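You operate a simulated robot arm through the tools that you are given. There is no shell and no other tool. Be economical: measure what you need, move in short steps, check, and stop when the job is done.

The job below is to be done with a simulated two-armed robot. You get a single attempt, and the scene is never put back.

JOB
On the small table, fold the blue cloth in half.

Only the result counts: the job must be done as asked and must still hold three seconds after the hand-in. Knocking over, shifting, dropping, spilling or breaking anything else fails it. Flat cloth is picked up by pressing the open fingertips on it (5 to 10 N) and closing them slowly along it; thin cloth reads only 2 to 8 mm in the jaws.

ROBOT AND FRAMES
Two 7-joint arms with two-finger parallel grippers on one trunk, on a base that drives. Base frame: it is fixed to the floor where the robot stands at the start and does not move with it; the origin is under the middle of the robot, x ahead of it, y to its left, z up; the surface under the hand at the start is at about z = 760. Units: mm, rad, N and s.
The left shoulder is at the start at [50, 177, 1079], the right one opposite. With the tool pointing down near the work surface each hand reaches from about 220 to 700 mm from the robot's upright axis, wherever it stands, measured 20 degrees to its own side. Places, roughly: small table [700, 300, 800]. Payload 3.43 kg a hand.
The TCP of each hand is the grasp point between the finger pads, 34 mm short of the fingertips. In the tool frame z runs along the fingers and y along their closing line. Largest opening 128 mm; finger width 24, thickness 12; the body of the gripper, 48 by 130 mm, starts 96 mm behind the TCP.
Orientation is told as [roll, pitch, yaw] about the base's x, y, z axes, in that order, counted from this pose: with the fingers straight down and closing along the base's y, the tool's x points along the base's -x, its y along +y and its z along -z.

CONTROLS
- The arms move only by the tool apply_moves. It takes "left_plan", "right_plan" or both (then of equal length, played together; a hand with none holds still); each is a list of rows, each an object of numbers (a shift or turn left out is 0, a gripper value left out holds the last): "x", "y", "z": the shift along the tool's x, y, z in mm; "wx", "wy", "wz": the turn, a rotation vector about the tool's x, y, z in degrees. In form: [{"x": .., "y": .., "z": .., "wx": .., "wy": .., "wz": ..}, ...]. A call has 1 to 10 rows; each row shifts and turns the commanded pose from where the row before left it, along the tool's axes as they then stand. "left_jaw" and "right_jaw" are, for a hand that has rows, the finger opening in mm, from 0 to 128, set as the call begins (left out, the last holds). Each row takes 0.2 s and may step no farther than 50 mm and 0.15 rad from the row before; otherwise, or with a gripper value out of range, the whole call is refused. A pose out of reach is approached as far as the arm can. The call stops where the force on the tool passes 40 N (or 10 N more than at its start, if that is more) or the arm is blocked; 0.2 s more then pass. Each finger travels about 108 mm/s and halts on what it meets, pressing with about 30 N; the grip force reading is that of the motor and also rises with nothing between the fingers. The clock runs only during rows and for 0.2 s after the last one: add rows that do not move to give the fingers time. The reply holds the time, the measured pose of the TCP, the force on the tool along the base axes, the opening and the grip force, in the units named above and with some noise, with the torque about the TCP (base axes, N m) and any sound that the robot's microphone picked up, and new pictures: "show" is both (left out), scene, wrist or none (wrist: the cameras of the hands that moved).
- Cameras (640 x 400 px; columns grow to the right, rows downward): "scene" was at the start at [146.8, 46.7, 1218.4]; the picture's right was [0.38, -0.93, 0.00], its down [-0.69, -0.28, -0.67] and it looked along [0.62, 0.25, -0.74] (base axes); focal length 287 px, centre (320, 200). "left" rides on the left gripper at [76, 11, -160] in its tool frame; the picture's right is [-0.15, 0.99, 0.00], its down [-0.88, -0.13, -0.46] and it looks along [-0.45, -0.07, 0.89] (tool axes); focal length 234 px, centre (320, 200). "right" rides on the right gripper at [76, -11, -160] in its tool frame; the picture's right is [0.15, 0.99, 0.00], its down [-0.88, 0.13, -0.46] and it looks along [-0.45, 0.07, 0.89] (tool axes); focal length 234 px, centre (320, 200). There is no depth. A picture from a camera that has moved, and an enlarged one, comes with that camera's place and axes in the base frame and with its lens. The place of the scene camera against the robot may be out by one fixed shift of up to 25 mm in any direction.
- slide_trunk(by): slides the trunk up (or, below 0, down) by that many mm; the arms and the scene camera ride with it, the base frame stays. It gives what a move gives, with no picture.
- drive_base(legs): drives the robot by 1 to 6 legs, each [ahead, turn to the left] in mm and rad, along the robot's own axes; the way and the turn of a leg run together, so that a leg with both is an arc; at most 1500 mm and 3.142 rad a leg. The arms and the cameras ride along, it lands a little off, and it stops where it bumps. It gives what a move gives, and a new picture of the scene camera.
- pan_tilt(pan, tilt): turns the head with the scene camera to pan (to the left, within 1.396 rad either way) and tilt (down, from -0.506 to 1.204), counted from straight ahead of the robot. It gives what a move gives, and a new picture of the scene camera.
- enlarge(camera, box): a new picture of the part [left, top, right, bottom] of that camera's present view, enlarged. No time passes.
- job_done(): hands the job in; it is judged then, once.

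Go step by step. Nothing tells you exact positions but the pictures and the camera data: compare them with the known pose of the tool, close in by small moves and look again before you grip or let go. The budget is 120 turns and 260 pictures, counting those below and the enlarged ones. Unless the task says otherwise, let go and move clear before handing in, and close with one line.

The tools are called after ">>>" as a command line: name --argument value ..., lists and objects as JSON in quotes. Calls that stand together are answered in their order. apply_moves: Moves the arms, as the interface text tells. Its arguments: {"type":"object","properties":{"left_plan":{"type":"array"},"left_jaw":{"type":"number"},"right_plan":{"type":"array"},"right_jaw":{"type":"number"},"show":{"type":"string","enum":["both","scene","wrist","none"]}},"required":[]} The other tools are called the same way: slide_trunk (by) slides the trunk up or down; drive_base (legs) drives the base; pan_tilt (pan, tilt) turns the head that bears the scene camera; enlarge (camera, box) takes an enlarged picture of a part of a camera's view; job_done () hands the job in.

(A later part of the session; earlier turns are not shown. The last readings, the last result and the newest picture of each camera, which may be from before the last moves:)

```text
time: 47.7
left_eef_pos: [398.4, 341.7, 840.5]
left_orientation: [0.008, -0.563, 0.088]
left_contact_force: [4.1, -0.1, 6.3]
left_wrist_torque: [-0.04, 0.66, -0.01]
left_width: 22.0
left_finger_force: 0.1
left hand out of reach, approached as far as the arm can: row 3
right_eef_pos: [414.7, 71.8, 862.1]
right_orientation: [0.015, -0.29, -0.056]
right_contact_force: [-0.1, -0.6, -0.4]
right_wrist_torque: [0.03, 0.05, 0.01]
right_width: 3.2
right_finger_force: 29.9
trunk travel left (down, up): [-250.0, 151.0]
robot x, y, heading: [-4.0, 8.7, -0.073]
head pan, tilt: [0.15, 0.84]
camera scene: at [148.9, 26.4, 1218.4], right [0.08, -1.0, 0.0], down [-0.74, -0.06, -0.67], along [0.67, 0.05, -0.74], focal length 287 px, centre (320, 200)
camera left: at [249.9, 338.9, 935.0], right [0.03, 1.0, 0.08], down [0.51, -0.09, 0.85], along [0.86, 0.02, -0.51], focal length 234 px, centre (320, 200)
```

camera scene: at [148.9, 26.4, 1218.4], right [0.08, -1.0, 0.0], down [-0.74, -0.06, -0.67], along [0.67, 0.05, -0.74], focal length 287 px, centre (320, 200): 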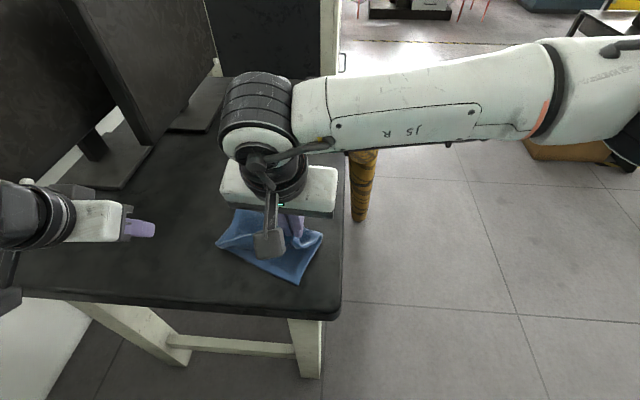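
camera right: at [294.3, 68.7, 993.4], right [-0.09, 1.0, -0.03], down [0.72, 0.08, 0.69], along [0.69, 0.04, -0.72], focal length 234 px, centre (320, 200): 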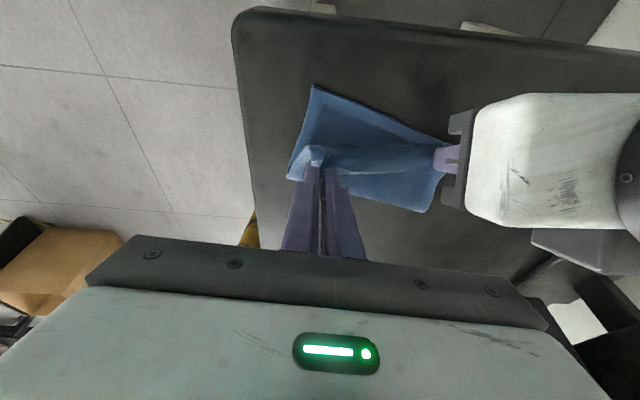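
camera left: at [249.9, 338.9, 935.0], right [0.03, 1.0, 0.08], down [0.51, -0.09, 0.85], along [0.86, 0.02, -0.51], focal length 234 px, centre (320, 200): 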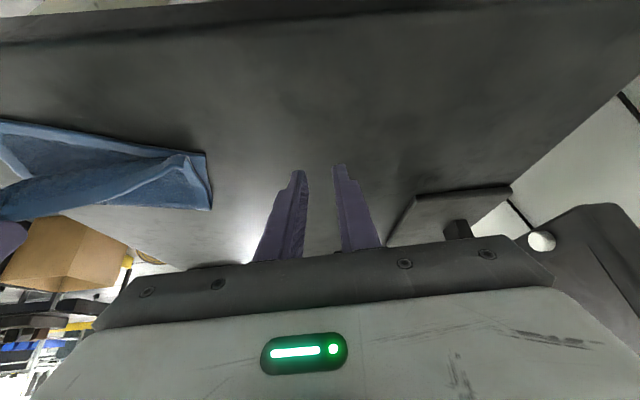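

>>> apply_moves --left_plan '[{"x": -24, "z": -20}, {"x": -24, "z": -20}]' --right_plan '[{}, {}]' --show "wrist"

```text
time: 48.3
left_eef_pos: [419.2, 343.9, 905.2]
left_orientation: [0.003, -0.571, 0.094]
left_contact_force: [-0.4, -0.4, 0.0]
left_wrist_torque: [0.0, 0.0, -0.05]
left_width: 22.0
left_finger_force: 0.1
right_eef_pos: [413.6, 75.0, 861.6]
right_orientation: [0.015, -0.29, -0.057]
right_contact_force: [-0.1, 0.9, 0.4]
right_wrist_torque: [0.0, 0.0, -0.02]
right_width: 2.8
right_finger_force: 29.5
trunk travel left (down, up): [-250.0, 151.0]
robot x, y, heading: [-1.7, 9.2, -0.071]
head pan, tilt: [0.15, 0.84]
camera right: at [294.6, 68.3, 993.2], right [-0.09, 1.0, -0.03], down [0.72, 0.08, 0.69], along [0.69, 0.04, -0.72], focal length 234 px, centre (320, 200)
camera left: at [269.5, 340.3, 998.8], right [0.03, 1.0, 0.08], down [0.51, -0.08, 0.86], along [0.86, 0.02, -0.51], focal length 234 px, centre (320, 200)
```

right: 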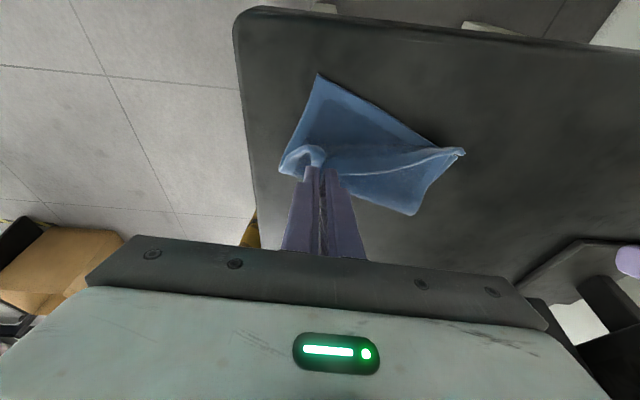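
left: 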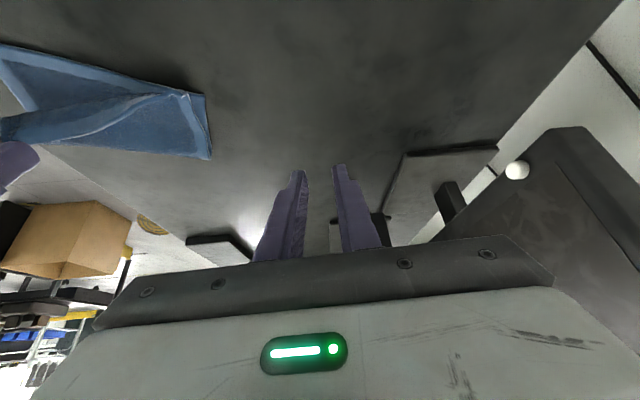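

Corner A now lies on D, and the crease falls at half the cloth's length. Next, right corner B goes to C at about [359, 67], with the hand turned to match the cloth's rotation.

>>> apply_moves --right_plan '[{"wx": 1.9, "wz": 6.4}, {"wx": 1.9, "wz": 6.4}, {"wx": 1.9, "wz": 6.4}, {"x": 26.5, "y": -7.5, "z": 22.3}, {"x": 26.5, "y": -7.5, "z": 22.3}]'

```text
time: 49.5
left_eef_pos: [418.6, 343.3, 905.8]
left_orientation: [0.004, -0.574, 0.094]
left_contact_force: [0.1, 0.2, -0.4]
left_wrist_torque: [0.01, 0.02, 0.04]
left_width: 22.1
left_finger_force: 0.0
right_eef_pos: [372.1, 76.7, 803.9]
right_orientation: [0.014, -0.285, -0.409]
right_contact_force: [0.9, -0.1, 4.3]
right_wrist_torque: [0.0, -0.06, 0.06]
right_width: 2.9
right_finger_force: 30.7
trunk travel left (down, up): [-250.0, 151.0]
robot x, y, heading: [-1.6, 8.2, -0.076]
head pan, tilt: [0.15, 0.84]
camera scene: at [148.5, 27.5, 1218.7], right [0.08, -1.0, 0.0], down [-0.74, -0.06, -0.67], along [0.67, 0.05, -0.74], focal length 287 px, centre (320, 200)
camera right: at [258.1, 111.4, 936.6], right [0.26, 0.97, -0.03], down [0.71, -0.17, 0.69], along [0.66, -0.2, -0.73], focal length 234 px, centre (320, 200)
```

scene: 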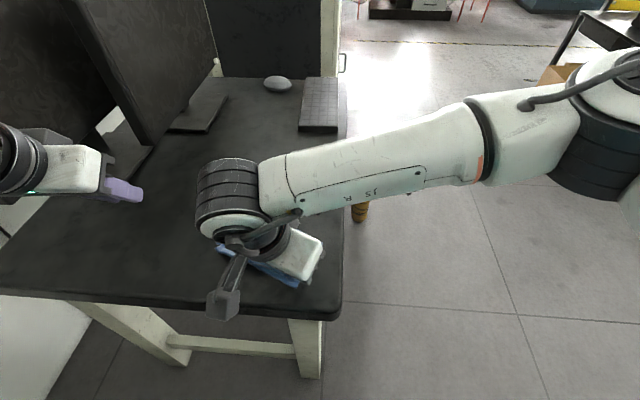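
right: 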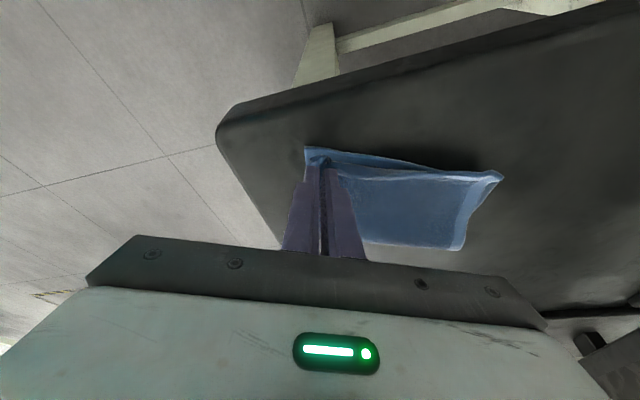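

The cloth is now folded over. I nudge the right corner slightly closer to the near edge, set it down and release.

>>> apply_moves --right_plan '[{"x": 5.5, "y": -0.6, "z": -3.7}, {"x": 1.1, "z": 3.5}]' --show "none"

>>> apply_moves --right_plan '[{}, {}]' --right_jaw 18 --show "wrist"

```text
time: 50.1
left_eef_pos: [418.4, 343.7, 905.9]
left_orientation: [0.003, -0.573, 0.096]
left_contact_force: [-0.3, -0.2, 0.4]
left_wrist_torque: [-0.03, 0.02, 0.01]
left_width: 22.1
left_finger_force: 0.0
right_eef_pos: [364.8, 77.6, 802.0]
right_orientation: [0.015, -0.287, -0.407]
right_contact_force: [0.3, 0.0, 13.8]
right_wrist_torque: [0.04, -0.02, 0.05]
right_width: 3.0
right_finger_force: 29.6
trunk travel left (down, up): [-250.0, 151.0]
robot x, y, heading: [-5.9, 8.2, -0.07]
head pan, tilt: [0.15, 0.84]
```

```text
time: 50.7
left_eef_pos: [419.0, 344.2, 906.1]
left_orientation: [0.004, -0.572, 0.094]
left_contact_force: [0.1, 0.0, -0.2]
left_wrist_torque: [-0.02, -0.03, -0.01]
left_width: 22.0
left_finger_force: 0.0
right_eef_pos: [364.8, 77.4, 801.2]
right_orientation: [0.013, -0.286, -0.405]
right_contact_force: [-1.0, -3.4, 13.7]
right_wrist_torque: [-0.01, 0.07, 0.0]
right_width: 13.5
right_finger_force: 0.0
trunk travel left (down, up): [-250.0, 151.0]
robot x, y, heading: [-3.7, 11.4, -0.068]
head pan, tilt: [0.15, 0.84]
camera right: at [250.9, 111.6, 934.3], right [0.26, 0.97, -0.03], down [0.71, -0.17, 0.69], along [0.66, -0.2, -0.73], focal length 234 px, centre (320, 200)
```

right: 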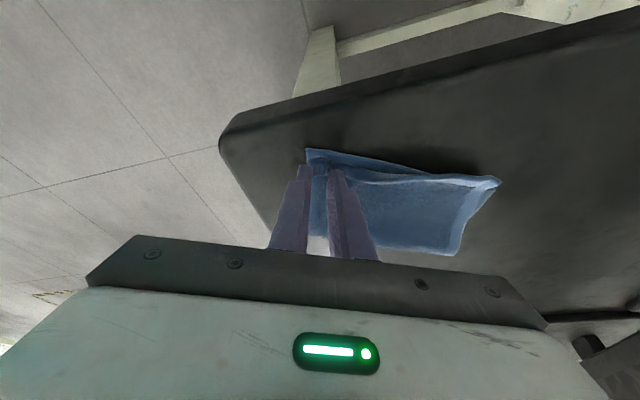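

>>> apply_moves --right_plan '[{"x": -3, "z": -9.6}, {"x": -6, "z": -19}, {"x": -9, "y": 0, "z": -29}, {"x": -9, "z": -29}]'

```text
time: 51.7
left_eef_pos: [419.0, 344.5, 906.2]
left_orientation: [0.003, -0.572, 0.094]
left_contact_force: [0.0, -0.5, 0.7]
left_wrist_torque: [0.04, -0.05, -0.01]
left_width: 21.9
left_finger_force: 0.1
right_eef_pos: [364.7, 79.1, 887.8]
right_orientation: [0.012, -0.287, -0.404]
right_contact_force: [0.1, -0.1, 0.2]
right_wrist_torque: [-0.04, 0.01, -0.02]
right_width: 17.8
right_finger_force: 0.0
trunk travel left (down, up): [-250.0, 151.0]
robot x, y, heading: [-0.2, 13.7, -0.072]
head pan, tilt: [0.15, 0.84]
camera scene: at [148.7, 27.6, 1218.4], right [0.08, -1.0, 0.0], down [-0.74, -0.06, -0.67], along [0.67, 0.05, -0.74], focal length 287 px, centre (320, 200)
camera right: at [251.6, 113.3, 1021.3], right [0.26, 0.97, -0.03], down [0.71, -0.17, 0.69], along [0.66, -0.2, -0.73], focal length 234 px, centre (320, 200)
```

scene: 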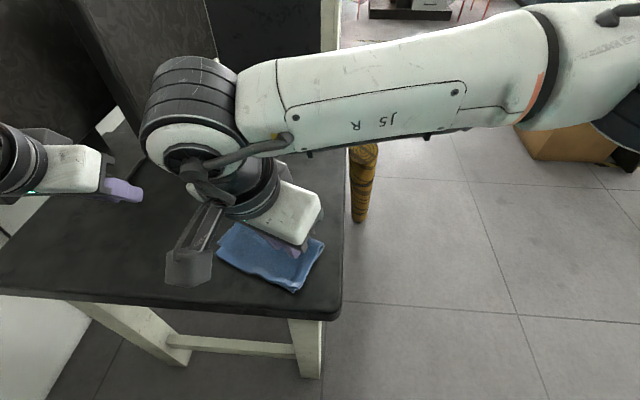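
right: 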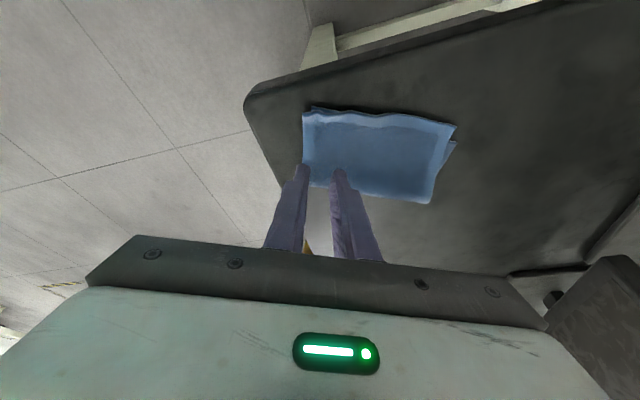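

The fold looks good. I move the right hand clear and inspect the cloth closely.

>>> apply_moves --right_plan '[{"y": -30, "z": -30}, {"y": -35, "z": -30}, {"y": -45}, {"y": -45}]'

>>> enlarge --camera "scene" --box '[180, 190, 360, 310]'

```text
time: 52.7
left_eef_pos: [419.6, 343.2, 905.7]
left_orientation: [0.004, -0.573, 0.095]
left_contact_force: [0.1, 0.5, 0.0]
left_wrist_torque: [-0.06, -0.02, 0.01]
left_width: 22.0
left_finger_force: 0.1
right_eef_pos: [291.3, -59.7, 951.8]
right_orientation: [0.015, -0.285, -0.404]
right_contact_force: [0.7, -0.4, 0.6]
right_wrist_torque: [0.0, -0.04, -0.04]
right_width: 17.9
right_finger_force: 0.1
trunk travel left (down, up): [-250.0, 151.0]
robot x, y, heading: [-2.7, 5.9, -0.068]
head pan, tilt: [0.15, 0.84]
camera scene: at [148.6, 27.1, 1218.5], right [0.08, -1.0, 0.0], down [-0.74, -0.06, -0.67], along [0.67, 0.05, -0.74], focal length 287 px, centre (320, 200)
camera right: at [178.7, -25.0, 1084.2], right [0.26, 0.97, -0.03], down [0.71, -0.17, 0.69], along [0.66, -0.2, -0.73], focal length 234 px, centre (320, 200)
```

scene: 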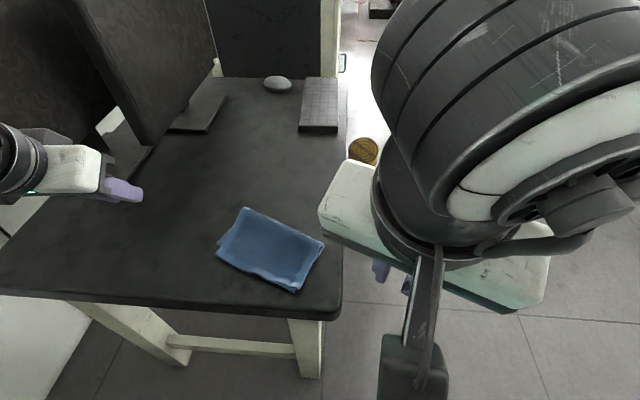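
right: 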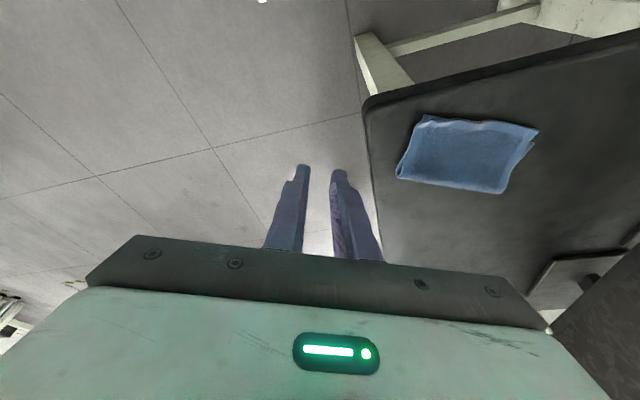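

```text
3.33 times, centred on (270, 250) of scene
camera zoom: at [148.6, 27.1, 1218.5], right [0.08, -1.0, 0.0], down [-0.74, -0.06, -0.67], along [0.67, 0.05, -0.74], focal length 958 px, centre (487, 33)
```

zoom: 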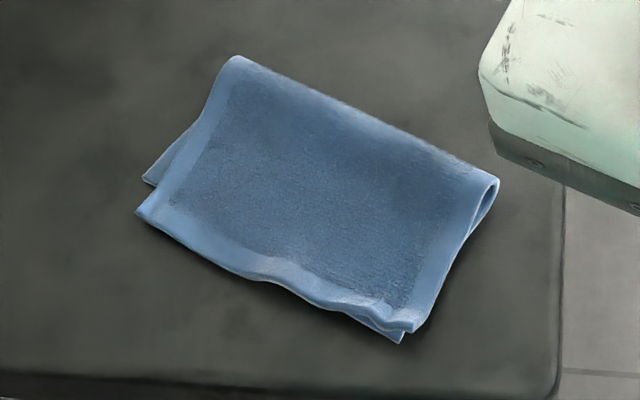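

The fold is clean. Only the upper-left corner overshoots the lower one, by about 20 mm, so I'll bring the left hand straight above that corner to check and tidy it.

>>> apply_moves --left_plan '[{"wy": 8.2}, {"wy": 8.2}, {"wy": 8.2}, {"wy": 8.2}, {"wz": 8.3}, {"wz": 8.3}, {"wz": 8.3}, {"x": -8.3, "y": -43, "z": 18}, {"x": -8.3, "y": -43, "z": 18}, {"x": -8.3, "y": -43, "z": 18}]' --left_jaw 20

>>> enlarge --camera "left" --box '[160, 40, 480, 240]'

```text
time: 54.9
left_eef_pos: [401.4, 213.3, 849.6]
left_orientation: [0.003, 0.003, -0.34]
left_contact_force: [-0.5, -0.3, -0.1]
left_wrist_torque: [0.0, 0.0, 0.0]
left_width: 20.0
left_finger_force: 0.0
right_eef_pos: [292.3, -58.6, 952.2]
right_orientation: [0.014, -0.286, -0.407]
right_contact_force: [0.4, -0.4, -0.5]
right_wrist_torque: [0.04, -0.01, -0.01]
right_width: 18.1
right_finger_force: 0.1
trunk travel left (down, up): [-250.0, 151.0]
robot x, y, heading: [-4.4, 13.2, -0.075]
head pan, tilt: [0.15, 0.84]
camera scene: at [149.0, 27.2, 1218.4], right [0.08, -1.0, 0.0], down [-0.74, -0.06, -0.67], along [0.67, 0.05, -0.74], focal length 287 px, centre (320, 200)
camera left: at [333.4, 248.6, 1009.3], right [0.47, 0.88, 0.0], down [0.79, -0.42, 0.45], along [0.4, -0.21, -0.89], focal length 234 px, centre (320, 200)
```

scene: 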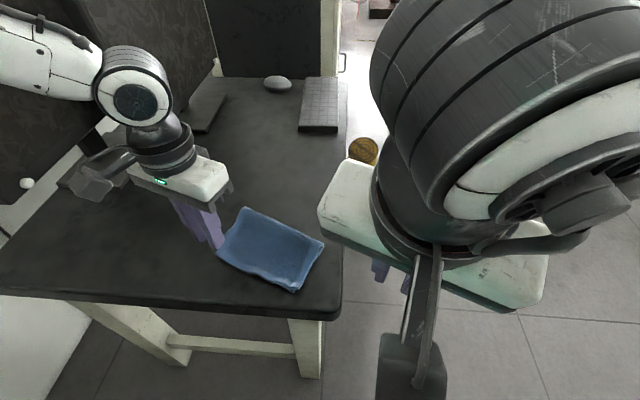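
left: 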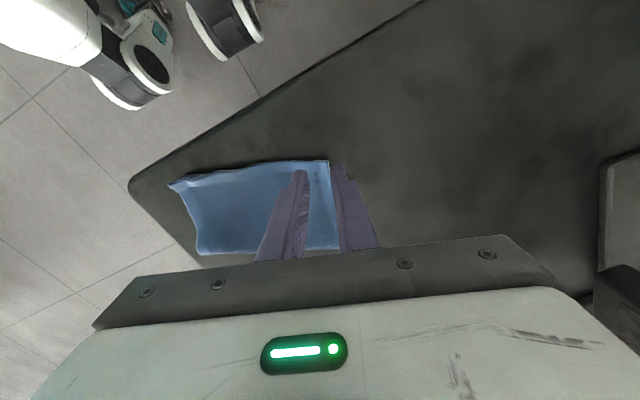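

```text
2.00 times, centred on (320, 140) of left
camera zoom: at [333.4, 248.6, 1009.3], right [0.47, 0.88, 0.0], down [0.79, -0.42, 0.45], along [0.4, -0.21, -0.89], focal length 468 px, centre (320, 320)
```

zoom: 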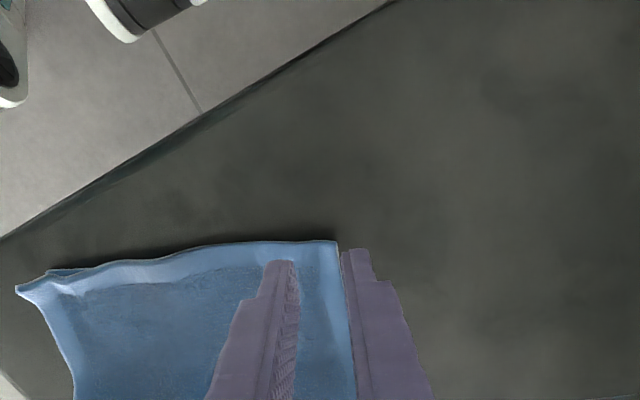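

>>> apply_moves --left_plan '[{"x": -2.3, "y": -3.4, "z": 22}, {"z": 23}, {"z": 5}]' --show "none"

>>> enlarge --camera "left" --box '[160, 40, 480, 240]'

```text
time: 55.7
left_eef_pos: [401.0, 208.8, 799.0]
left_orientation: [0.002, 0.0, -0.338]
left_contact_force: [-0.2, -0.1, 0.0]
left_wrist_torque: [0.04, 0.01, -0.01]
left_width: 20.2
left_finger_force: 0.1
right_eef_pos: [291.8, -58.9, 952.8]
right_orientation: [0.012, -0.285, -0.405]
right_contact_force: [0.0, 0.0, 0.6]
right_wrist_torque: [-0.02, -0.03, 0.0]
right_width: 18.0
right_finger_force: 0.1
trunk travel left (down, up): [-250.0, 151.0]
robot x, y, heading: [-4.5, 11.2, -0.071]
head pan, tilt: [0.15, 0.84]
```

```text
2.00 times, centred on (320, 140) of left
camera zoom: at [333.7, 245.0, 959.6], right [0.47, 0.88, 0.0], down [0.79, -0.42, 0.45], along [0.4, -0.21, -0.89], focal length 468 px, centre (320, 320)
```

zoom: 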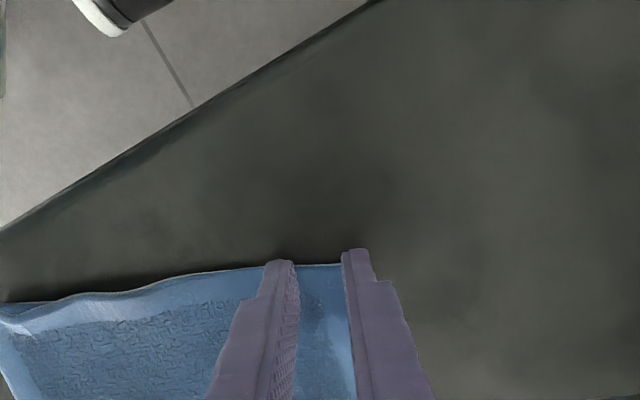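

>>> apply_moves --left_plan '[{"x": 9, "y": -5, "z": -3}, {"z": 5.5}]' --show "none"

```text
time: 56.3
left_eef_pos: [389.6, 207.2, 796.5]
left_orientation: [0.004, 0.0, -0.335]
left_contact_force: [1.0, 0.7, 4.6]
left_wrist_torque: [-0.01, -0.05, 0.04]
left_width: 19.9
left_finger_force: 0.0
right_eef_pos: [291.1, -59.1, 951.8]
right_orientation: [0.014, -0.285, -0.404]
right_contact_force: [-0.4, -0.5, 1.2]
right_wrist_torque: [-0.04, -0.01, 0.0]
right_width: 17.9
right_finger_force: 0.2
trunk travel left (down, up): [-250.0, 151.0]
robot x, y, heading: [-5.0, 11.2, -0.072]
head pan, tilt: [0.15, 0.84]
```

>>> apply_moves --left_plan '[{"z": 0.7}]' --left_jaw 14 --show "none"

>>> apply_moves --left_plan '[{}]' --left_jaw 8 --show "none"

>>> apply_moves --left_plan '[{}, {}]' --left_jaw 0 --show "none"

>>> enlarge --camera "left" --box '[160, 40, 480, 240]'

```text
time: 56.7
left_eef_pos: [390.1, 207.6, 796.4]
left_orientation: [0.005, 0.001, -0.337]
left_contact_force: [1.0, 1.5, 7.2]
left_wrist_torque: [0.03, -0.06, 0.01]
left_width: 13.5
left_finger_force: 0.0
right_eef_pos: [291.7, -58.3, 952.0]
right_orientation: [0.014, -0.284, -0.404]
right_contact_force: [-0.4, -0.7, 1.0]
right_wrist_torque: [0.01, 0.04, 0.06]
right_width: 17.9
right_finger_force: 0.0
trunk travel left (down, up): [-250.0, 151.0]
robot x, y, heading: [-3.6, 8.5, -0.064]
head pan, tilt: [0.15, 0.84]
```

```text
time: 57.1
left_eef_pos: [390.6, 206.8, 796.8]
left_orientation: [0.002, 0.0, -0.338]
left_contact_force: [0.1, -0.5, 8.4]
left_wrist_torque: [-0.04, -0.08, 0.0]
left_width: 7.8
left_finger_force: 0.0
right_eef_pos: [293.1, -58.0, 952.0]
right_orientation: [0.012, -0.285, -0.405]
right_contact_force: [-0.2, 0.3, -0.5]
right_wrist_torque: [0.03, -0.03, 0.0]
right_width: 18.0
right_finger_force: 0.0
trunk travel left (down, up): [-250.0, 151.0]
robot x, y, heading: [-3.7, 8.5, -0.075]
head pan, tilt: [0.15, 0.84]
```

```text
time: 57.7
left_eef_pos: [390.5, 207.9, 796.9]
left_orientation: [0.003, -0.001, -0.339]
left_contact_force: [0.2, -1.4, 9.4]
left_wrist_torque: [-0.08, -0.06, -0.06]
left_width: 2.7
left_finger_force: 30.1
right_eef_pos: [291.4, -58.1, 952.8]
right_orientation: [0.013, -0.285, -0.406]
right_contact_force: [0.1, -0.4, -0.5]
right_wrist_torque: [-0.04, 0.01, -0.02]
right_width: 17.9
right_finger_force: 0.1
trunk travel left (down, up): [-250.0, 151.0]
robot x, y, heading: [-4.4, 6.1, -0.072]
head pan, tilt: [0.15, 0.84]
```

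```text
2.00 times, centred on (320, 140) of left
camera zoom: at [322.9, 242.1, 956.5], right [0.47, 0.88, 0.0], down [0.79, -0.42, 0.45], along [0.4, -0.21, -0.89], focal length 468 px, centre (320, 320)
```

zoom: 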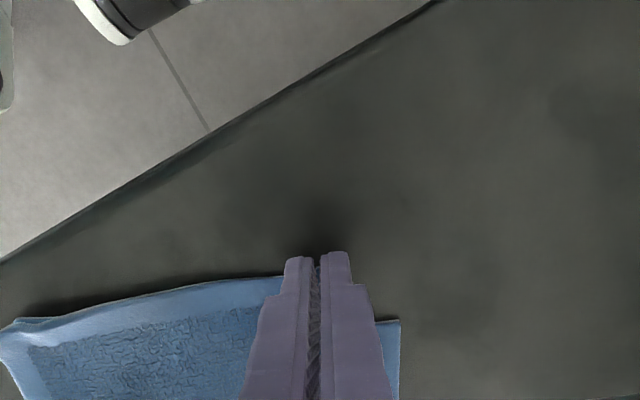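

The upper corner is pinched alone, and D shows at about [429, 229]. I lift it slightly, shift it onto D, lower and release.

>>> apply_moves --left_plan '[{"z": -14}, {"x": -10, "y": 7}, {"x": -11, "y": 7}, {"z": 11}]' --show "none"

>>> enlarge --camera "left" --box '[80, 40, 480, 290]'

```text
time: 58.7
left_eef_pos: [414.0, 213.2, 799.2]
left_orientation: [0.003, -0.001, -0.337]
left_contact_force: [0.1, 1.0, 3.4]
left_wrist_torque: [-0.01, 0.03, -0.03]
left_width: 2.6
left_finger_force: 30.5
right_eef_pos: [292.1, -58.2, 952.2]
right_orientation: [0.013, -0.285, -0.405]
right_contact_force: [0.0, -1.0, -0.7]
right_wrist_torque: [0.0, 0.01, 0.03]
right_width: 17.9
right_finger_force: 0.0
trunk travel left (down, up): [-250.0, 151.0]
robot x, y, heading: [-0.4, 11.2, -0.071]
head pan, tilt: [0.15, 0.84]
```

```text
1.60 times, centred on (280, 165) of left
camera zoom: at [346.8, 248.5, 958.9], right [0.47, 0.88, 0.0], down [0.79, -0.42, 0.45], along [0.4, -0.21, -0.89], focal length 375 px, centre (384, 256)
```

zoom: 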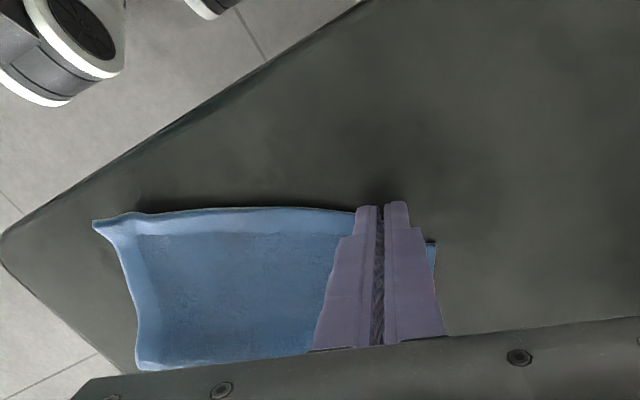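

The lower layer was dragged along a little, so I lift the corner higher to free the layers, then set it down farther in.

>>> apply_moves --left_plan '[{"z": -25}, {"x": -12, "y": 2, "z": -25}, {"x": -12, "y": 2}, {"x": 2, "z": 24}, {"x": 3, "z": 23}]' --show "none"

>>> enlarge --camera "left" --box '[80, 40, 480, 290]'

```text
time: 59.9
left_eef_pos: [433.8, 211.4, 802.7]
left_orientation: [0.002, -0.001, -0.339]
left_contact_force: [-1.0, 0.4, 4.4]
left_wrist_torque: [0.0, -0.01, 0.0]
left_width: 2.4
left_finger_force: 29.5
right_eef_pos: [291.9, -58.6, 952.6]
right_orientation: [0.015, -0.285, -0.405]
right_contact_force: [0.2, 0.0, 0.0]
right_wrist_torque: [-0.03, 0.03, 0.0]
right_width: 18.1
right_finger_force: 0.0
trunk travel left (down, up): [-250.0, 151.0]
robot x, y, heading: [-4.8, 9.0, -0.077]
head pan, tilt: [0.15, 0.84]
```

```text
1.60 times, centred on (280, 165) of left
camera zoom: at [366.7, 246.5, 962.5], right [0.47, 0.88, 0.0], down [0.79, -0.42, 0.46], along [0.4, -0.21, -0.89], focal length 375 px, centre (384, 256)
```

zoom: 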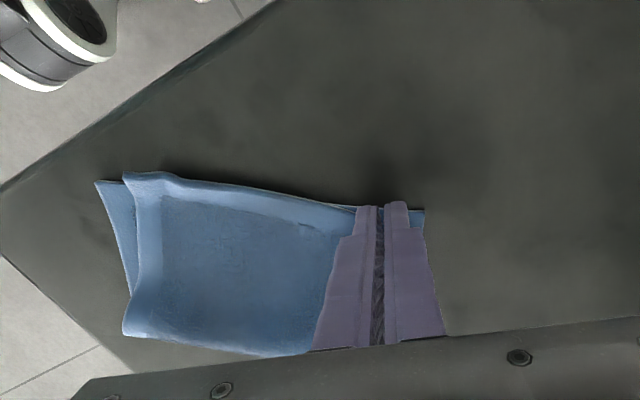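

The left corner now lines up with D, so I release and move up.

>>> apply_moves --left_plan '[{}, {}]' --left_jaw 20 --show "none"

>>> apply_moves --left_plan '[{"z": -10}, {"z": -20}, {"z": -30}, {"y": 45, "z": -20}, {"y": 49}, {"y": 49}]' --show "wrist"

>>> enlarge --camera "scene" --box '[180, 190, 360, 310]'

```text
time: 60.5
left_eef_pos: [432.7, 212.0, 802.3]
left_orientation: [0.004, 0.001, -0.34]
left_contact_force: [0.6, 0.9, 2.9]
left_wrist_torque: [-0.01, -0.02, -0.03]
left_width: 19.6
left_finger_force: 0.1
right_eef_pos: [292.6, -58.9, 952.6]
right_orientation: [0.016, -0.286, -0.405]
right_contact_force: [-0.5, -0.5, 0.6]
right_wrist_torque: [0.0, 0.0, 0.0]
right_width: 17.6
right_finger_force: 0.1
trunk travel left (down, up): [-250.0, 151.0]
robot x, y, heading: [-4.4, 9.2, -0.071]
head pan, tilt: [0.15, 0.84]
```

```text
time: 61.9
left_eef_pos: [476.8, 347.8, 882.9]
left_orientation: [0.001, 0.003, -0.34]
left_contact_force: [0.1, -0.3, -0.2]
left_wrist_torque: [-0.03, 0.0, 0.07]
left_width: 20.1
left_finger_force: 0.2
right_eef_pos: [291.8, -57.2, 951.4]
right_orientation: [0.014, -0.286, -0.405]
right_contact_force: [-0.3, 0.7, -0.7]
right_wrist_torque: [0.01, -0.01, 0.02]
right_width: 18.0
right_finger_force: 0.0
trunk travel left (down, up): [-250.0, 151.0]
robot x, y, heading: [-4.2, 12.2, -0.076]
head pan, tilt: [0.15, 0.84]
camera left: at [410.1, 382.8, 1042.9], right [0.47, 0.88, 0.0], down [0.79, -0.42, 0.45], along [0.4, -0.21, -0.89], focal length 234 px, centre (320, 200)
```

left: 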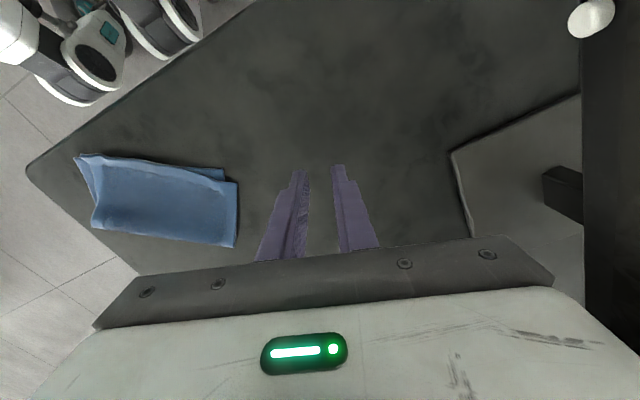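

```text
3.33 times, centred on (270, 250) of scene
camera zoom: at [148.8, 27.9, 1218.4], right [0.08, -1.0, 0.0], down [-0.74, -0.06, -0.67], along [0.67, 0.05, -0.74], focal length 958 px, centre (487, 33)
```

zoom: 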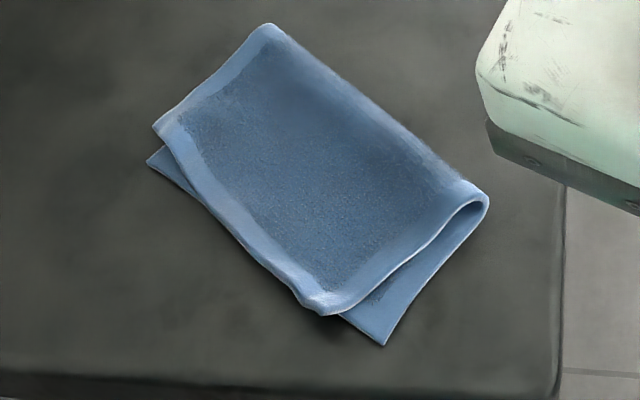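

The left corner moved in but the top layer slid, and corner B is now about 35 mm off C. I bring the right hand straight down over B, which overhangs the lower layer, to regrip it.

>>> apply_moves --right_plan '[{"wy": 8.2}, {"wy": 8.2}, {"wz": 6.2}, {"wz": 6.2}, {"wz": 6.2}, {"x": 14.5, "y": 35.4, "z": 20}, {"x": 14.5, "y": 35.4, "z": 20}, {"x": 14.5, "y": 35.4, "z": 20}, {"x": 14.5, "y": 35.4, "z": 20}, {"x": 14.5, "y": 35.4, "z": 20}]' --right_jaw 20 --show "none"

>>> enlarge --camera "right" --box '[160, 40, 560, 290]'

```text
time: 64.1
left_eef_pos: [477.2, 347.2, 882.3]
left_orientation: [0.001, 0.0, -0.336]
left_contact_force: [0.1, -0.3, -0.2]
left_wrist_torque: [0.0, 0.03, 0.03]
left_width: 20.1
left_finger_force: 0.0
right_eef_pos: [360.5, 122.1, 849.8]
right_orientation: [0.012, 0.006, -0.725]
right_contact_force: [0.2, -0.7, -0.8]
right_wrist_torque: [0.02, 0.03, -0.05]
right_width: 19.9
right_finger_force: 0.1
trunk travel left (down, up): [-250.0, 151.0]
robot x, y, heading: [-3.8, 6.1, -0.073]
head pan, tilt: [0.15, 0.84]
```

```text
1.60 times, centred on (360, 165) of right
camera zoom: at [294.6, 163.6, 1009.7], right [0.55, 0.84, 0.01], down [0.74, -0.49, 0.45], along [0.38, -0.24, -0.89], focal length 375 px, centre (256, 256)
```

zoom: 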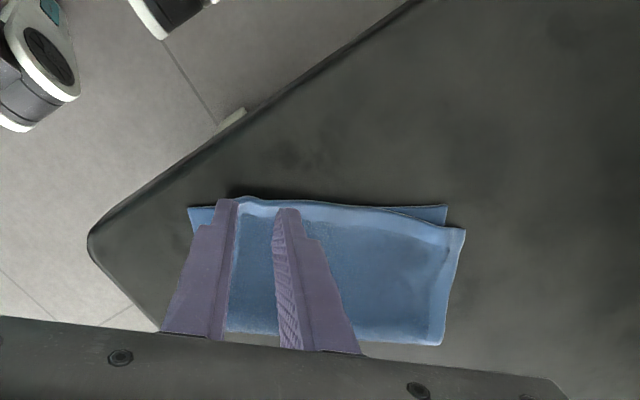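

>>> apply_moves --right_plan '[{"x": 1.5, "y": 1.5, "z": 22}, {"z": 23}, {"z": 5}]' --show "none"

>>> enlarge --camera "right" --box '[160, 40, 560, 290]'

```text
time: 64.9
left_eef_pos: [477.3, 347.5, 883.3]
left_orientation: [0.005, 0.002, -0.339]
left_contact_force: [-0.6, 0.6, 0.1]
left_wrist_torque: [0.01, 0.01, -0.02]
left_width: 20.2
left_finger_force: 0.1
right_eef_pos: [357.4, 126.7, 799.1]
right_orientation: [0.013, 0.005, -0.725]
right_contact_force: [0.6, -0.1, 4.7]
right_wrist_torque: [0.01, -0.12, 0.0]
right_width: 20.2
right_finger_force: 0.1
trunk travel left (down, up): [-250.0, 151.0]
robot x, y, heading: [0.5, 11.4, -0.07]
head pan, tilt: [0.15, 0.84]
```

```text
1.60 times, centred on (360, 165) of right
camera zoom: at [292.2, 167.0, 959.6], right [0.55, 0.84, 0.01], down [0.74, -0.49, 0.45], along [0.39, -0.24, -0.89], focal length 375 px, centre (256, 256)
```

zoom: 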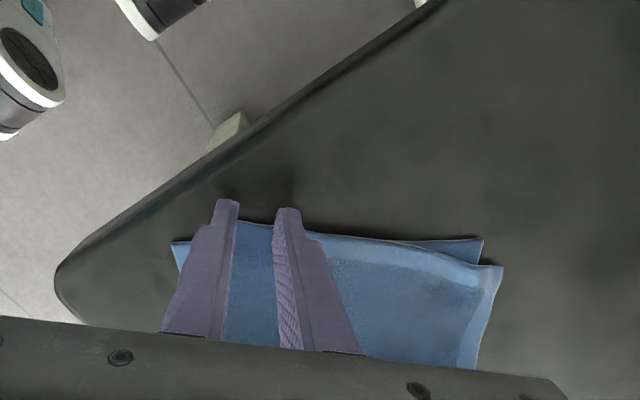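

>>> apply_moves --right_plan '[{"z": -4}, {"y": 5}, {"z": 4.5}]' --show "none"

>>> apply_moves --right_plan '[{}]' --right_jaw 14 --show "none"

>>> apply_moves --right_plan '[{}]' --right_jaw 8 --show "none"

>>> apply_moves --right_plan '[{}, {}]' --right_jaw 0 --show "none"

>>> enlarge --camera "right" --box '[160, 40, 560, 290]'

```text
time: 65.7
left_eef_pos: [476.2, 347.4, 882.9]
left_orientation: [0.004, 0.002, -0.339]
left_contact_force: [-0.5, -0.2, -0.2]
left_wrist_torque: [0.0, 0.0, -0.01]
left_width: 20.0
left_finger_force: 0.1
right_eef_pos: [358.1, 129.9, 799.1]
right_orientation: [0.012, 0.006, -0.726]
right_contact_force: [0.5, -0.4, 3.9]
right_wrist_torque: [-0.03, -0.09, -0.02]
right_width: 20.2
right_finger_force: 0.1
trunk travel left (down, up): [-250.0, 151.0]
robot x, y, heading: [-1.3, 10.9, -0.069]
head pan, tilt: [0.15, 0.84]
```

```text
time: 66.1
left_eef_pos: [477.0, 346.5, 884.4]
left_orientation: [0.003, 0.001, -0.339]
left_contact_force: [0.4, -0.9, 0.2]
left_wrist_torque: [-0.01, -0.01, -0.05]
left_width: 19.9
left_finger_force: 0.0
right_eef_pos: [357.8, 129.4, 798.2]
right_orientation: [0.012, 0.005, -0.727]
right_contact_force: [0.5, -0.7, 4.5]
right_wrist_torque: [-0.01, -0.05, -0.04]
right_width: 13.6
right_finger_force: 0.1
trunk travel left (down, up): [-250.0, 151.0]
robot x, y, heading: [-0.5, 9.7, -0.071]
head pan, tilt: [0.15, 0.84]
```

```text
time: 66.5
left_eef_pos: [477.5, 348.1, 884.1]
left_orientation: [0.003, 0.002, -0.34]
left_contact_force: [0.6, -0.5, -0.3]
left_wrist_torque: [0.0, 0.03, -0.02]
left_width: 20.4
left_finger_force: 0.0
right_eef_pos: [357.3, 128.8, 798.7]
right_orientation: [0.012, 0.006, -0.727]
right_contact_force: [-0.9, -0.4, 5.2]
right_wrist_torque: [0.01, -0.08, 0.01]
right_width: 7.8
right_finger_force: 0.1
trunk travel left (down, up): [-250.0, 151.0]
robot x, y, heading: [-3.0, 12.6, -0.073]
head pan, tilt: [0.15, 0.84]
```

```text
time: 67.1
left_eef_pos: [477.3, 346.4, 884.2]
left_orientation: [0.005, 0.003, -0.337]
left_contact_force: [-0.8, 0.0, 0.4]
left_wrist_torque: [0.02, 0.03, 0.0]
left_width: 19.8
left_finger_force: 0.0
right_eef_pos: [357.6, 129.1, 798.6]
right_orientation: [0.012, 0.005, -0.726]
right_contact_force: [-0.2, 0.7, 5.9]
right_wrist_torque: [-0.01, -0.03, 0.04]
right_width: 2.3
right_finger_force: 31.0
trunk travel left (down, up): [-250.0, 151.0]
robot x, y, heading: [-3.7, 11.4, -0.071]
head pan, tilt: [0.15, 0.84]
```

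```text
1.60 times, centred on (360, 165) of right
camera zoom: at [293.1, 169.8, 959.4], right [0.55, 0.84, 0.01], down [0.74, -0.49, 0.45], along [0.39, -0.24, -0.89], focal length 375 px, centre (256, 256)
```

zoom: 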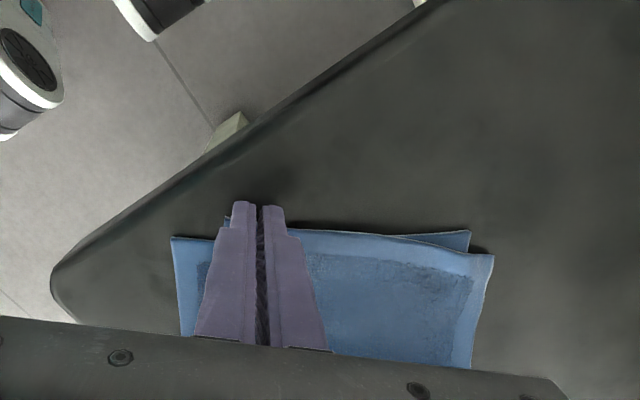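

B is gripped. I lift it, carry it to C, and lower it.

>>> apply_moves --right_plan '[{"z": -25}, {"z": -25}, {"x": -9.4, "y": -17.8}, {"x": -9.4, "y": -17.8}, {"wz": -8}, {"z": 24}, {"z": 24}]' --show "none"

>>> enlarge --camera "right" --box '[160, 40, 560, 290]'

>>> enlarge --camera "scene" --box '[180, 190, 360, 310]'

```text
time: 68.7
left_eef_pos: [475.9, 346.1, 883.7]
left_orientation: [0.003, 0.002, -0.338]
left_contact_force: [-1.0, -0.5, -0.5]
left_wrist_torque: [-0.01, -0.01, 0.01]
left_width: 19.9
left_finger_force: 0.1
right_eef_pos: [346.1, 89.3, 802.5]
right_orientation: [0.013, 0.004, -0.585]
right_contact_force: [-0.9, -1.0, 3.3]
right_wrist_torque: [0.03, -0.02, -0.05]
right_width: 2.3
right_finger_force: 29.8
trunk travel left (down, up): [-250.0, 151.0]
robot x, y, heading: [-6.1, 10.5, -0.073]
head pan, tilt: [0.15, 0.84]
```

```text
1.60 times, centred on (360, 165) of right
camera zoom: at [276.7, 121.0, 963.0], right [0.42, 0.91, 0.01], down [0.8, -0.38, 0.45], along [0.42, -0.18, -0.89], focal length 375 px, centre (256, 256)
```

zoom: 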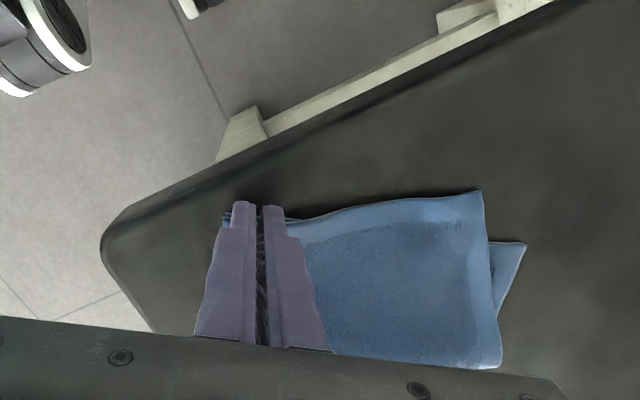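

```text
3.33 times, centred on (270, 250) of scene
camera zoom: at [148.5, 27.5, 1218.6], right [0.08, -1.0, 0.0], down [-0.74, -0.06, -0.67], along [0.67, 0.05, -0.74], focal length 958 px, centre (487, 33)
```

zoom: 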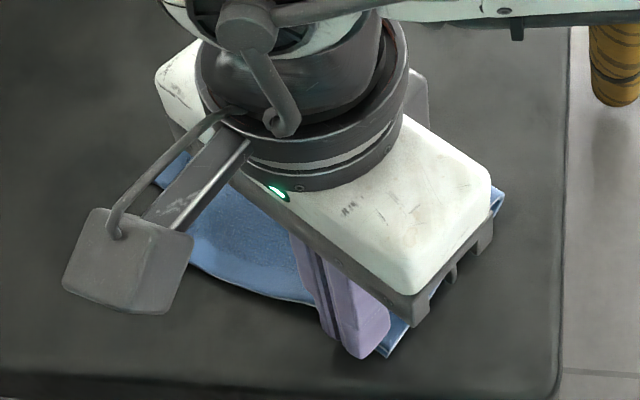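

Corner B is on C, but the top layer pivots like a sheet, so A now overshoots. A single grip at the middle of the top edge can control position and angle together, so I release and look.

>>> apply_moves --right_plan '[{}, {}]' --right_jaw 20 --show "none"

>>> apply_moves --right_plan '[{"z": -15}, {"z": -25}, {"z": -30}, {"x": 20, "y": 0}]' --show "none"

>>> enlarge --camera "right" --box '[160, 40, 560, 290]'

```text
time: 69.3
left_eef_pos: [477.1, 346.8, 882.5]
left_orientation: [0.004, 0.001, -0.336]
left_contact_force: [0.1, 1.5, -0.8]
left_wrist_torque: [0.02, 0.01, 0.0]
left_width: 20.1
left_finger_force: 0.0
right_eef_pos: [346.6, 89.2, 802.1]
right_orientation: [0.01, 0.003, -0.586]
right_contact_force: [0.1, -1.1, 2.6]
right_wrist_torque: [0.01, -0.04, -0.02]
right_width: 19.5
right_finger_force: 0.1
trunk travel left (down, up): [-250.0, 151.0]
robot x, y, heading: [-1.7, 11.2, -0.07]
head pan, tilt: [0.15, 0.84]
```

```text
time: 70.3
left_eef_pos: [476.9, 347.9, 884.0]
left_orientation: [0.003, 0.001, -0.338]
left_contact_force: [0.0, -0.4, 0.2]
left_wrist_torque: [0.0, 0.0, 0.0]
left_width: 19.8
left_finger_force: 0.0
right_eef_pos: [328.9, 98.0, 870.4]
right_orientation: [0.013, 0.006, -0.585]
right_contact_force: [0.5, 0.2, 0.0]
right_wrist_torque: [-0.01, -0.01, -0.02]
right_width: 19.9
right_finger_force: 0.0
trunk travel left (down, up): [-250.0, 151.0]
robot x, y, heading: [-3.4, 10.1, -0.071]
head pan, tilt: [0.15, 0.84]
```

```text
1.60 times, centred on (360, 165) of right
camera zoom: at [258.8, 129.9, 1031.0], right [0.43, 0.91, 0.01], down [0.8, -0.38, 0.45], along [0.41, -0.18, -0.89], focal length 375 px, centre (256, 256)
```

zoom: 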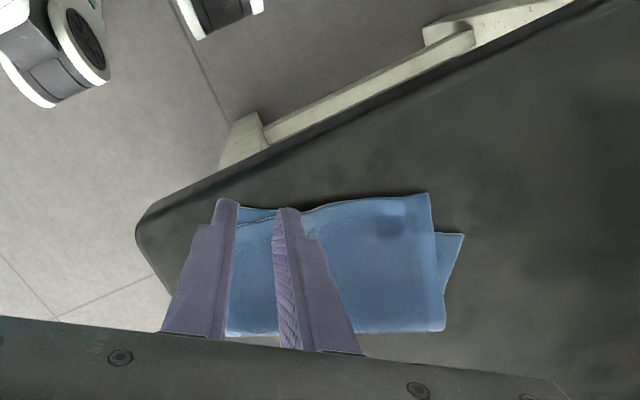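

>>> apply_moves --right_plan '[{"y": -40, "z": -15}, {"y": -45}, {"y": -45}]' --show "none"

>>> enlarge --camera "scene" --box '[180, 190, 360, 310]'

>>> enlarge --camera "right" --box '[240, 40, 640, 290]'

```text
time: 71.1
left_eef_pos: [477.4, 346.4, 883.3]
left_orientation: [0.002, 0.001, -0.339]
left_contact_force: [0.3, 0.4, 0.6]
left_wrist_torque: [0.01, 0.01, 0.01]
left_width: 20.0
left_finger_force: 0.2
right_eef_pos: [253.3, -10.6, 884.4]
right_orientation: [0.012, 0.002, -0.586]
right_contact_force: [-0.2, -0.1, 0.5]
right_wrist_torque: [-0.01, 0.01, 0.0]
right_width: 20.0
right_finger_force: 0.0
trunk travel left (down, up): [-250.0, 151.0]
robot x, y, heading: [-5.5, 10.7, -0.071]
head pan, tilt: [0.15, 0.84]
```

```text
3.33 times, centred on (270, 250) of scene
camera zoom: at [148.6, 27.2, 1218.5], right [0.08, -1.0, 0.0], down [-0.74, -0.06, -0.67], along [0.67, 0.05, -0.74], focal length 958 px, centre (487, 33)
```

zoom: 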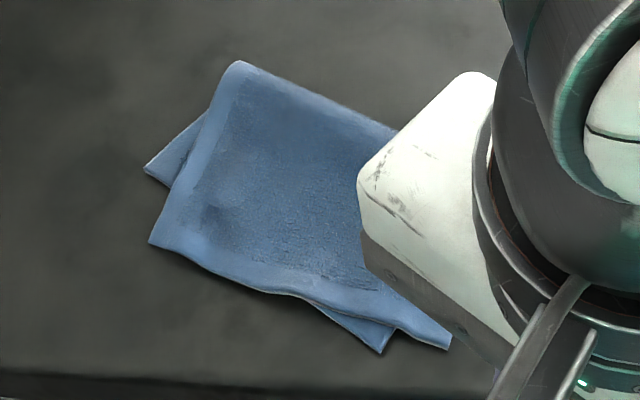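

```text
1.60 times, centred on (440, 165) of right
camera zoom: at [184.7, 20.0, 1044.8], right [0.43, 0.9, 0.01], down [0.8, -0.38, 0.45], along [0.42, -0.18, -0.89], focal length 375 px, centre (128, 256)
```

zoom: 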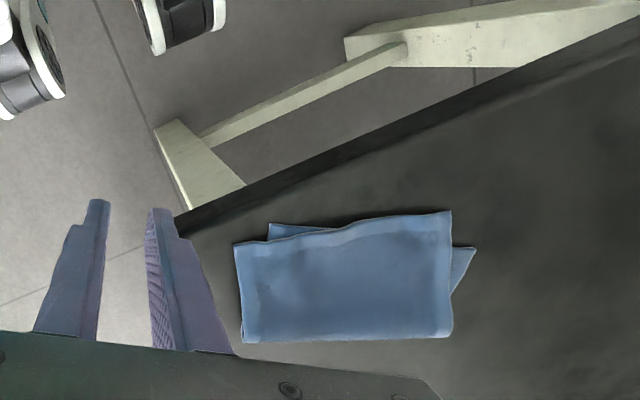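

Layers: lower C [343, 79] and D [441, 231], upper B [343, 47] and A [392, 212], with the top rotated by 16°. I'll use both hands at once, straight down and in line with the top edge, pick up B and A together, and turn the edge onto C–D.

>>> apply_moves --left_plan '[{"wz": -3}, {}, {"x": 9.3, "y": -41.7, "z": 9.5}, {"x": 9.3, "y": -41.7, "z": 9.5}, {"x": 9.3, "y": -41.7, "z": 9.5}, {"x": 9.3, "y": -41.7, "z": 9.5}]' --right_plan '[{"wz": -8.5}, {"wz": -8.5}, {"x": -25.4, "y": 31.3, "z": 13}, {"x": -25.4, "y": 31.3, "z": 13}, {"x": -25.4, "y": 31.3, "z": 13}, {}]' --left_jaw 20 --right_jaw 20 --show "wrist"

```text
time: 72.5
left_eef_pos: [395.3, 195.1, 843.9]
left_orientation: [0.004, 0.002, -0.286]
left_contact_force: [-0.7, -0.9, 0.5]
left_wrist_torque: [0.01, -0.02, 0.02]
left_width: 20.1
left_finger_force: 0.0
right_eef_pos: [358.5, 61.4, 848.0]
right_orientation: [0.014, 0.0, -0.287]
right_contact_force: [0.3, 0.5, -0.3]
right_wrist_torque: [-0.01, 0.02, 0.01]
right_width: 20.1
right_finger_force: 0.0
trunk travel left (down, up): [-250.0, 151.0]
robot x, y, heading: [-2.6, 9.1, -0.07]
head pan, tilt: [0.15, 0.84]
camera right: at [283.3, 70.2, 1006.9], right [0.14, 0.99, 0.01], down [0.88, -0.13, 0.46], along [0.45, -0.05, -0.89], focal length 234 px, centre (320, 200)
camera left: at [326.2, 226.2, 1002.8], right [0.42, 0.91, 0.0], down [0.81, -0.37, 0.45], along [0.41, -0.19, -0.89], focal length 234 px, centre (320, 200)
```

right: 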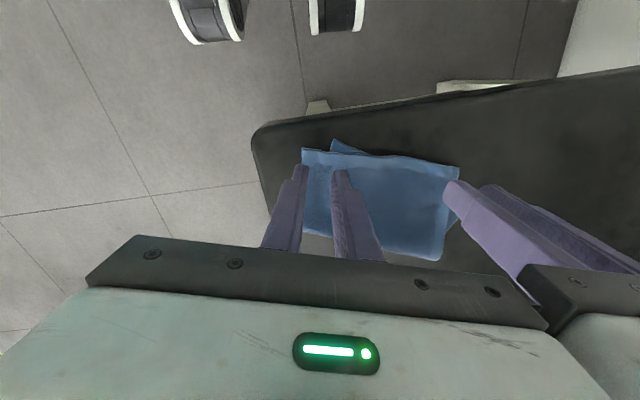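
left: 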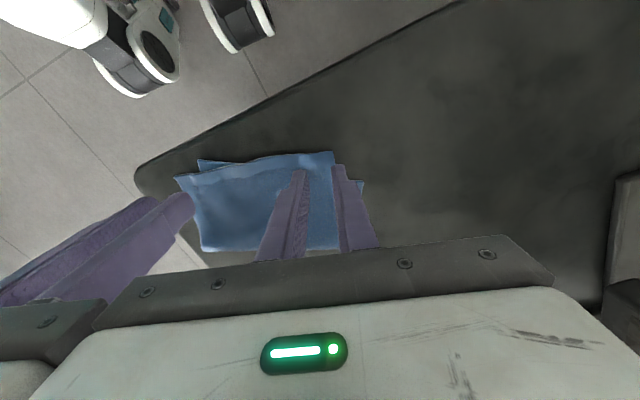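

>>> apply_moves --left_plan '[{"x": 1.9, "y": 1.9, "z": 20}, {"z": 20}, {"z": 6}]' --right_plan '[{"x": 4.3, "y": -4.8, "z": 20}, {"z": 20}, {"z": 10}]' --show "wrist"

```text
time: 73.3
left_eef_pos: [395.8, 197.9, 797.7]
left_orientation: [0.004, -0.003, -0.287]
left_contact_force: [0.0, 1.5, 3.9]
left_wrist_torque: [-0.06, -0.02, 0.02]
left_width: 19.7
left_finger_force: 0.2
right_eef_pos: [354.9, 57.3, 798.5]
right_orientation: [0.017, -0.002, -0.292]
right_contact_force: [1.8, -3.1, 17.8]
right_wrist_torque: [0.19, -0.14, -0.07]
right_width: 18.5
right_finger_force: 0.0
trunk travel left (down, up): [-250.0, 151.0]
robot x, y, heading: [-2.7, 9.2, -0.072]
head pan, tilt: [0.15, 0.84]
camera right: at [277.8, 65.8, 957.9], right [0.14, 0.99, 0.02], down [0.88, -0.13, 0.46], along [0.46, -0.05, -0.89], focal length 234 px, centre (320, 200)
camera left: at [326.4, 229.7, 957.9], right [0.42, 0.91, 0.0], down [0.81, -0.38, 0.46], along [0.42, -0.19, -0.89], focal length 234 px, centre (320, 200)
```

right: 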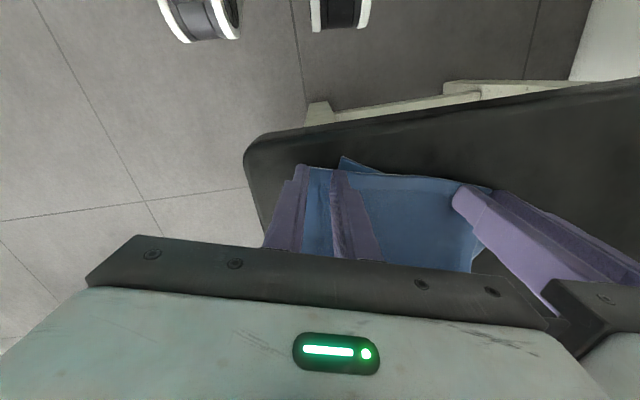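
left: 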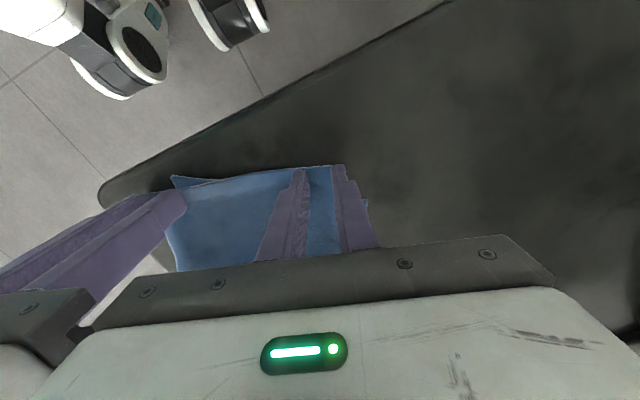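

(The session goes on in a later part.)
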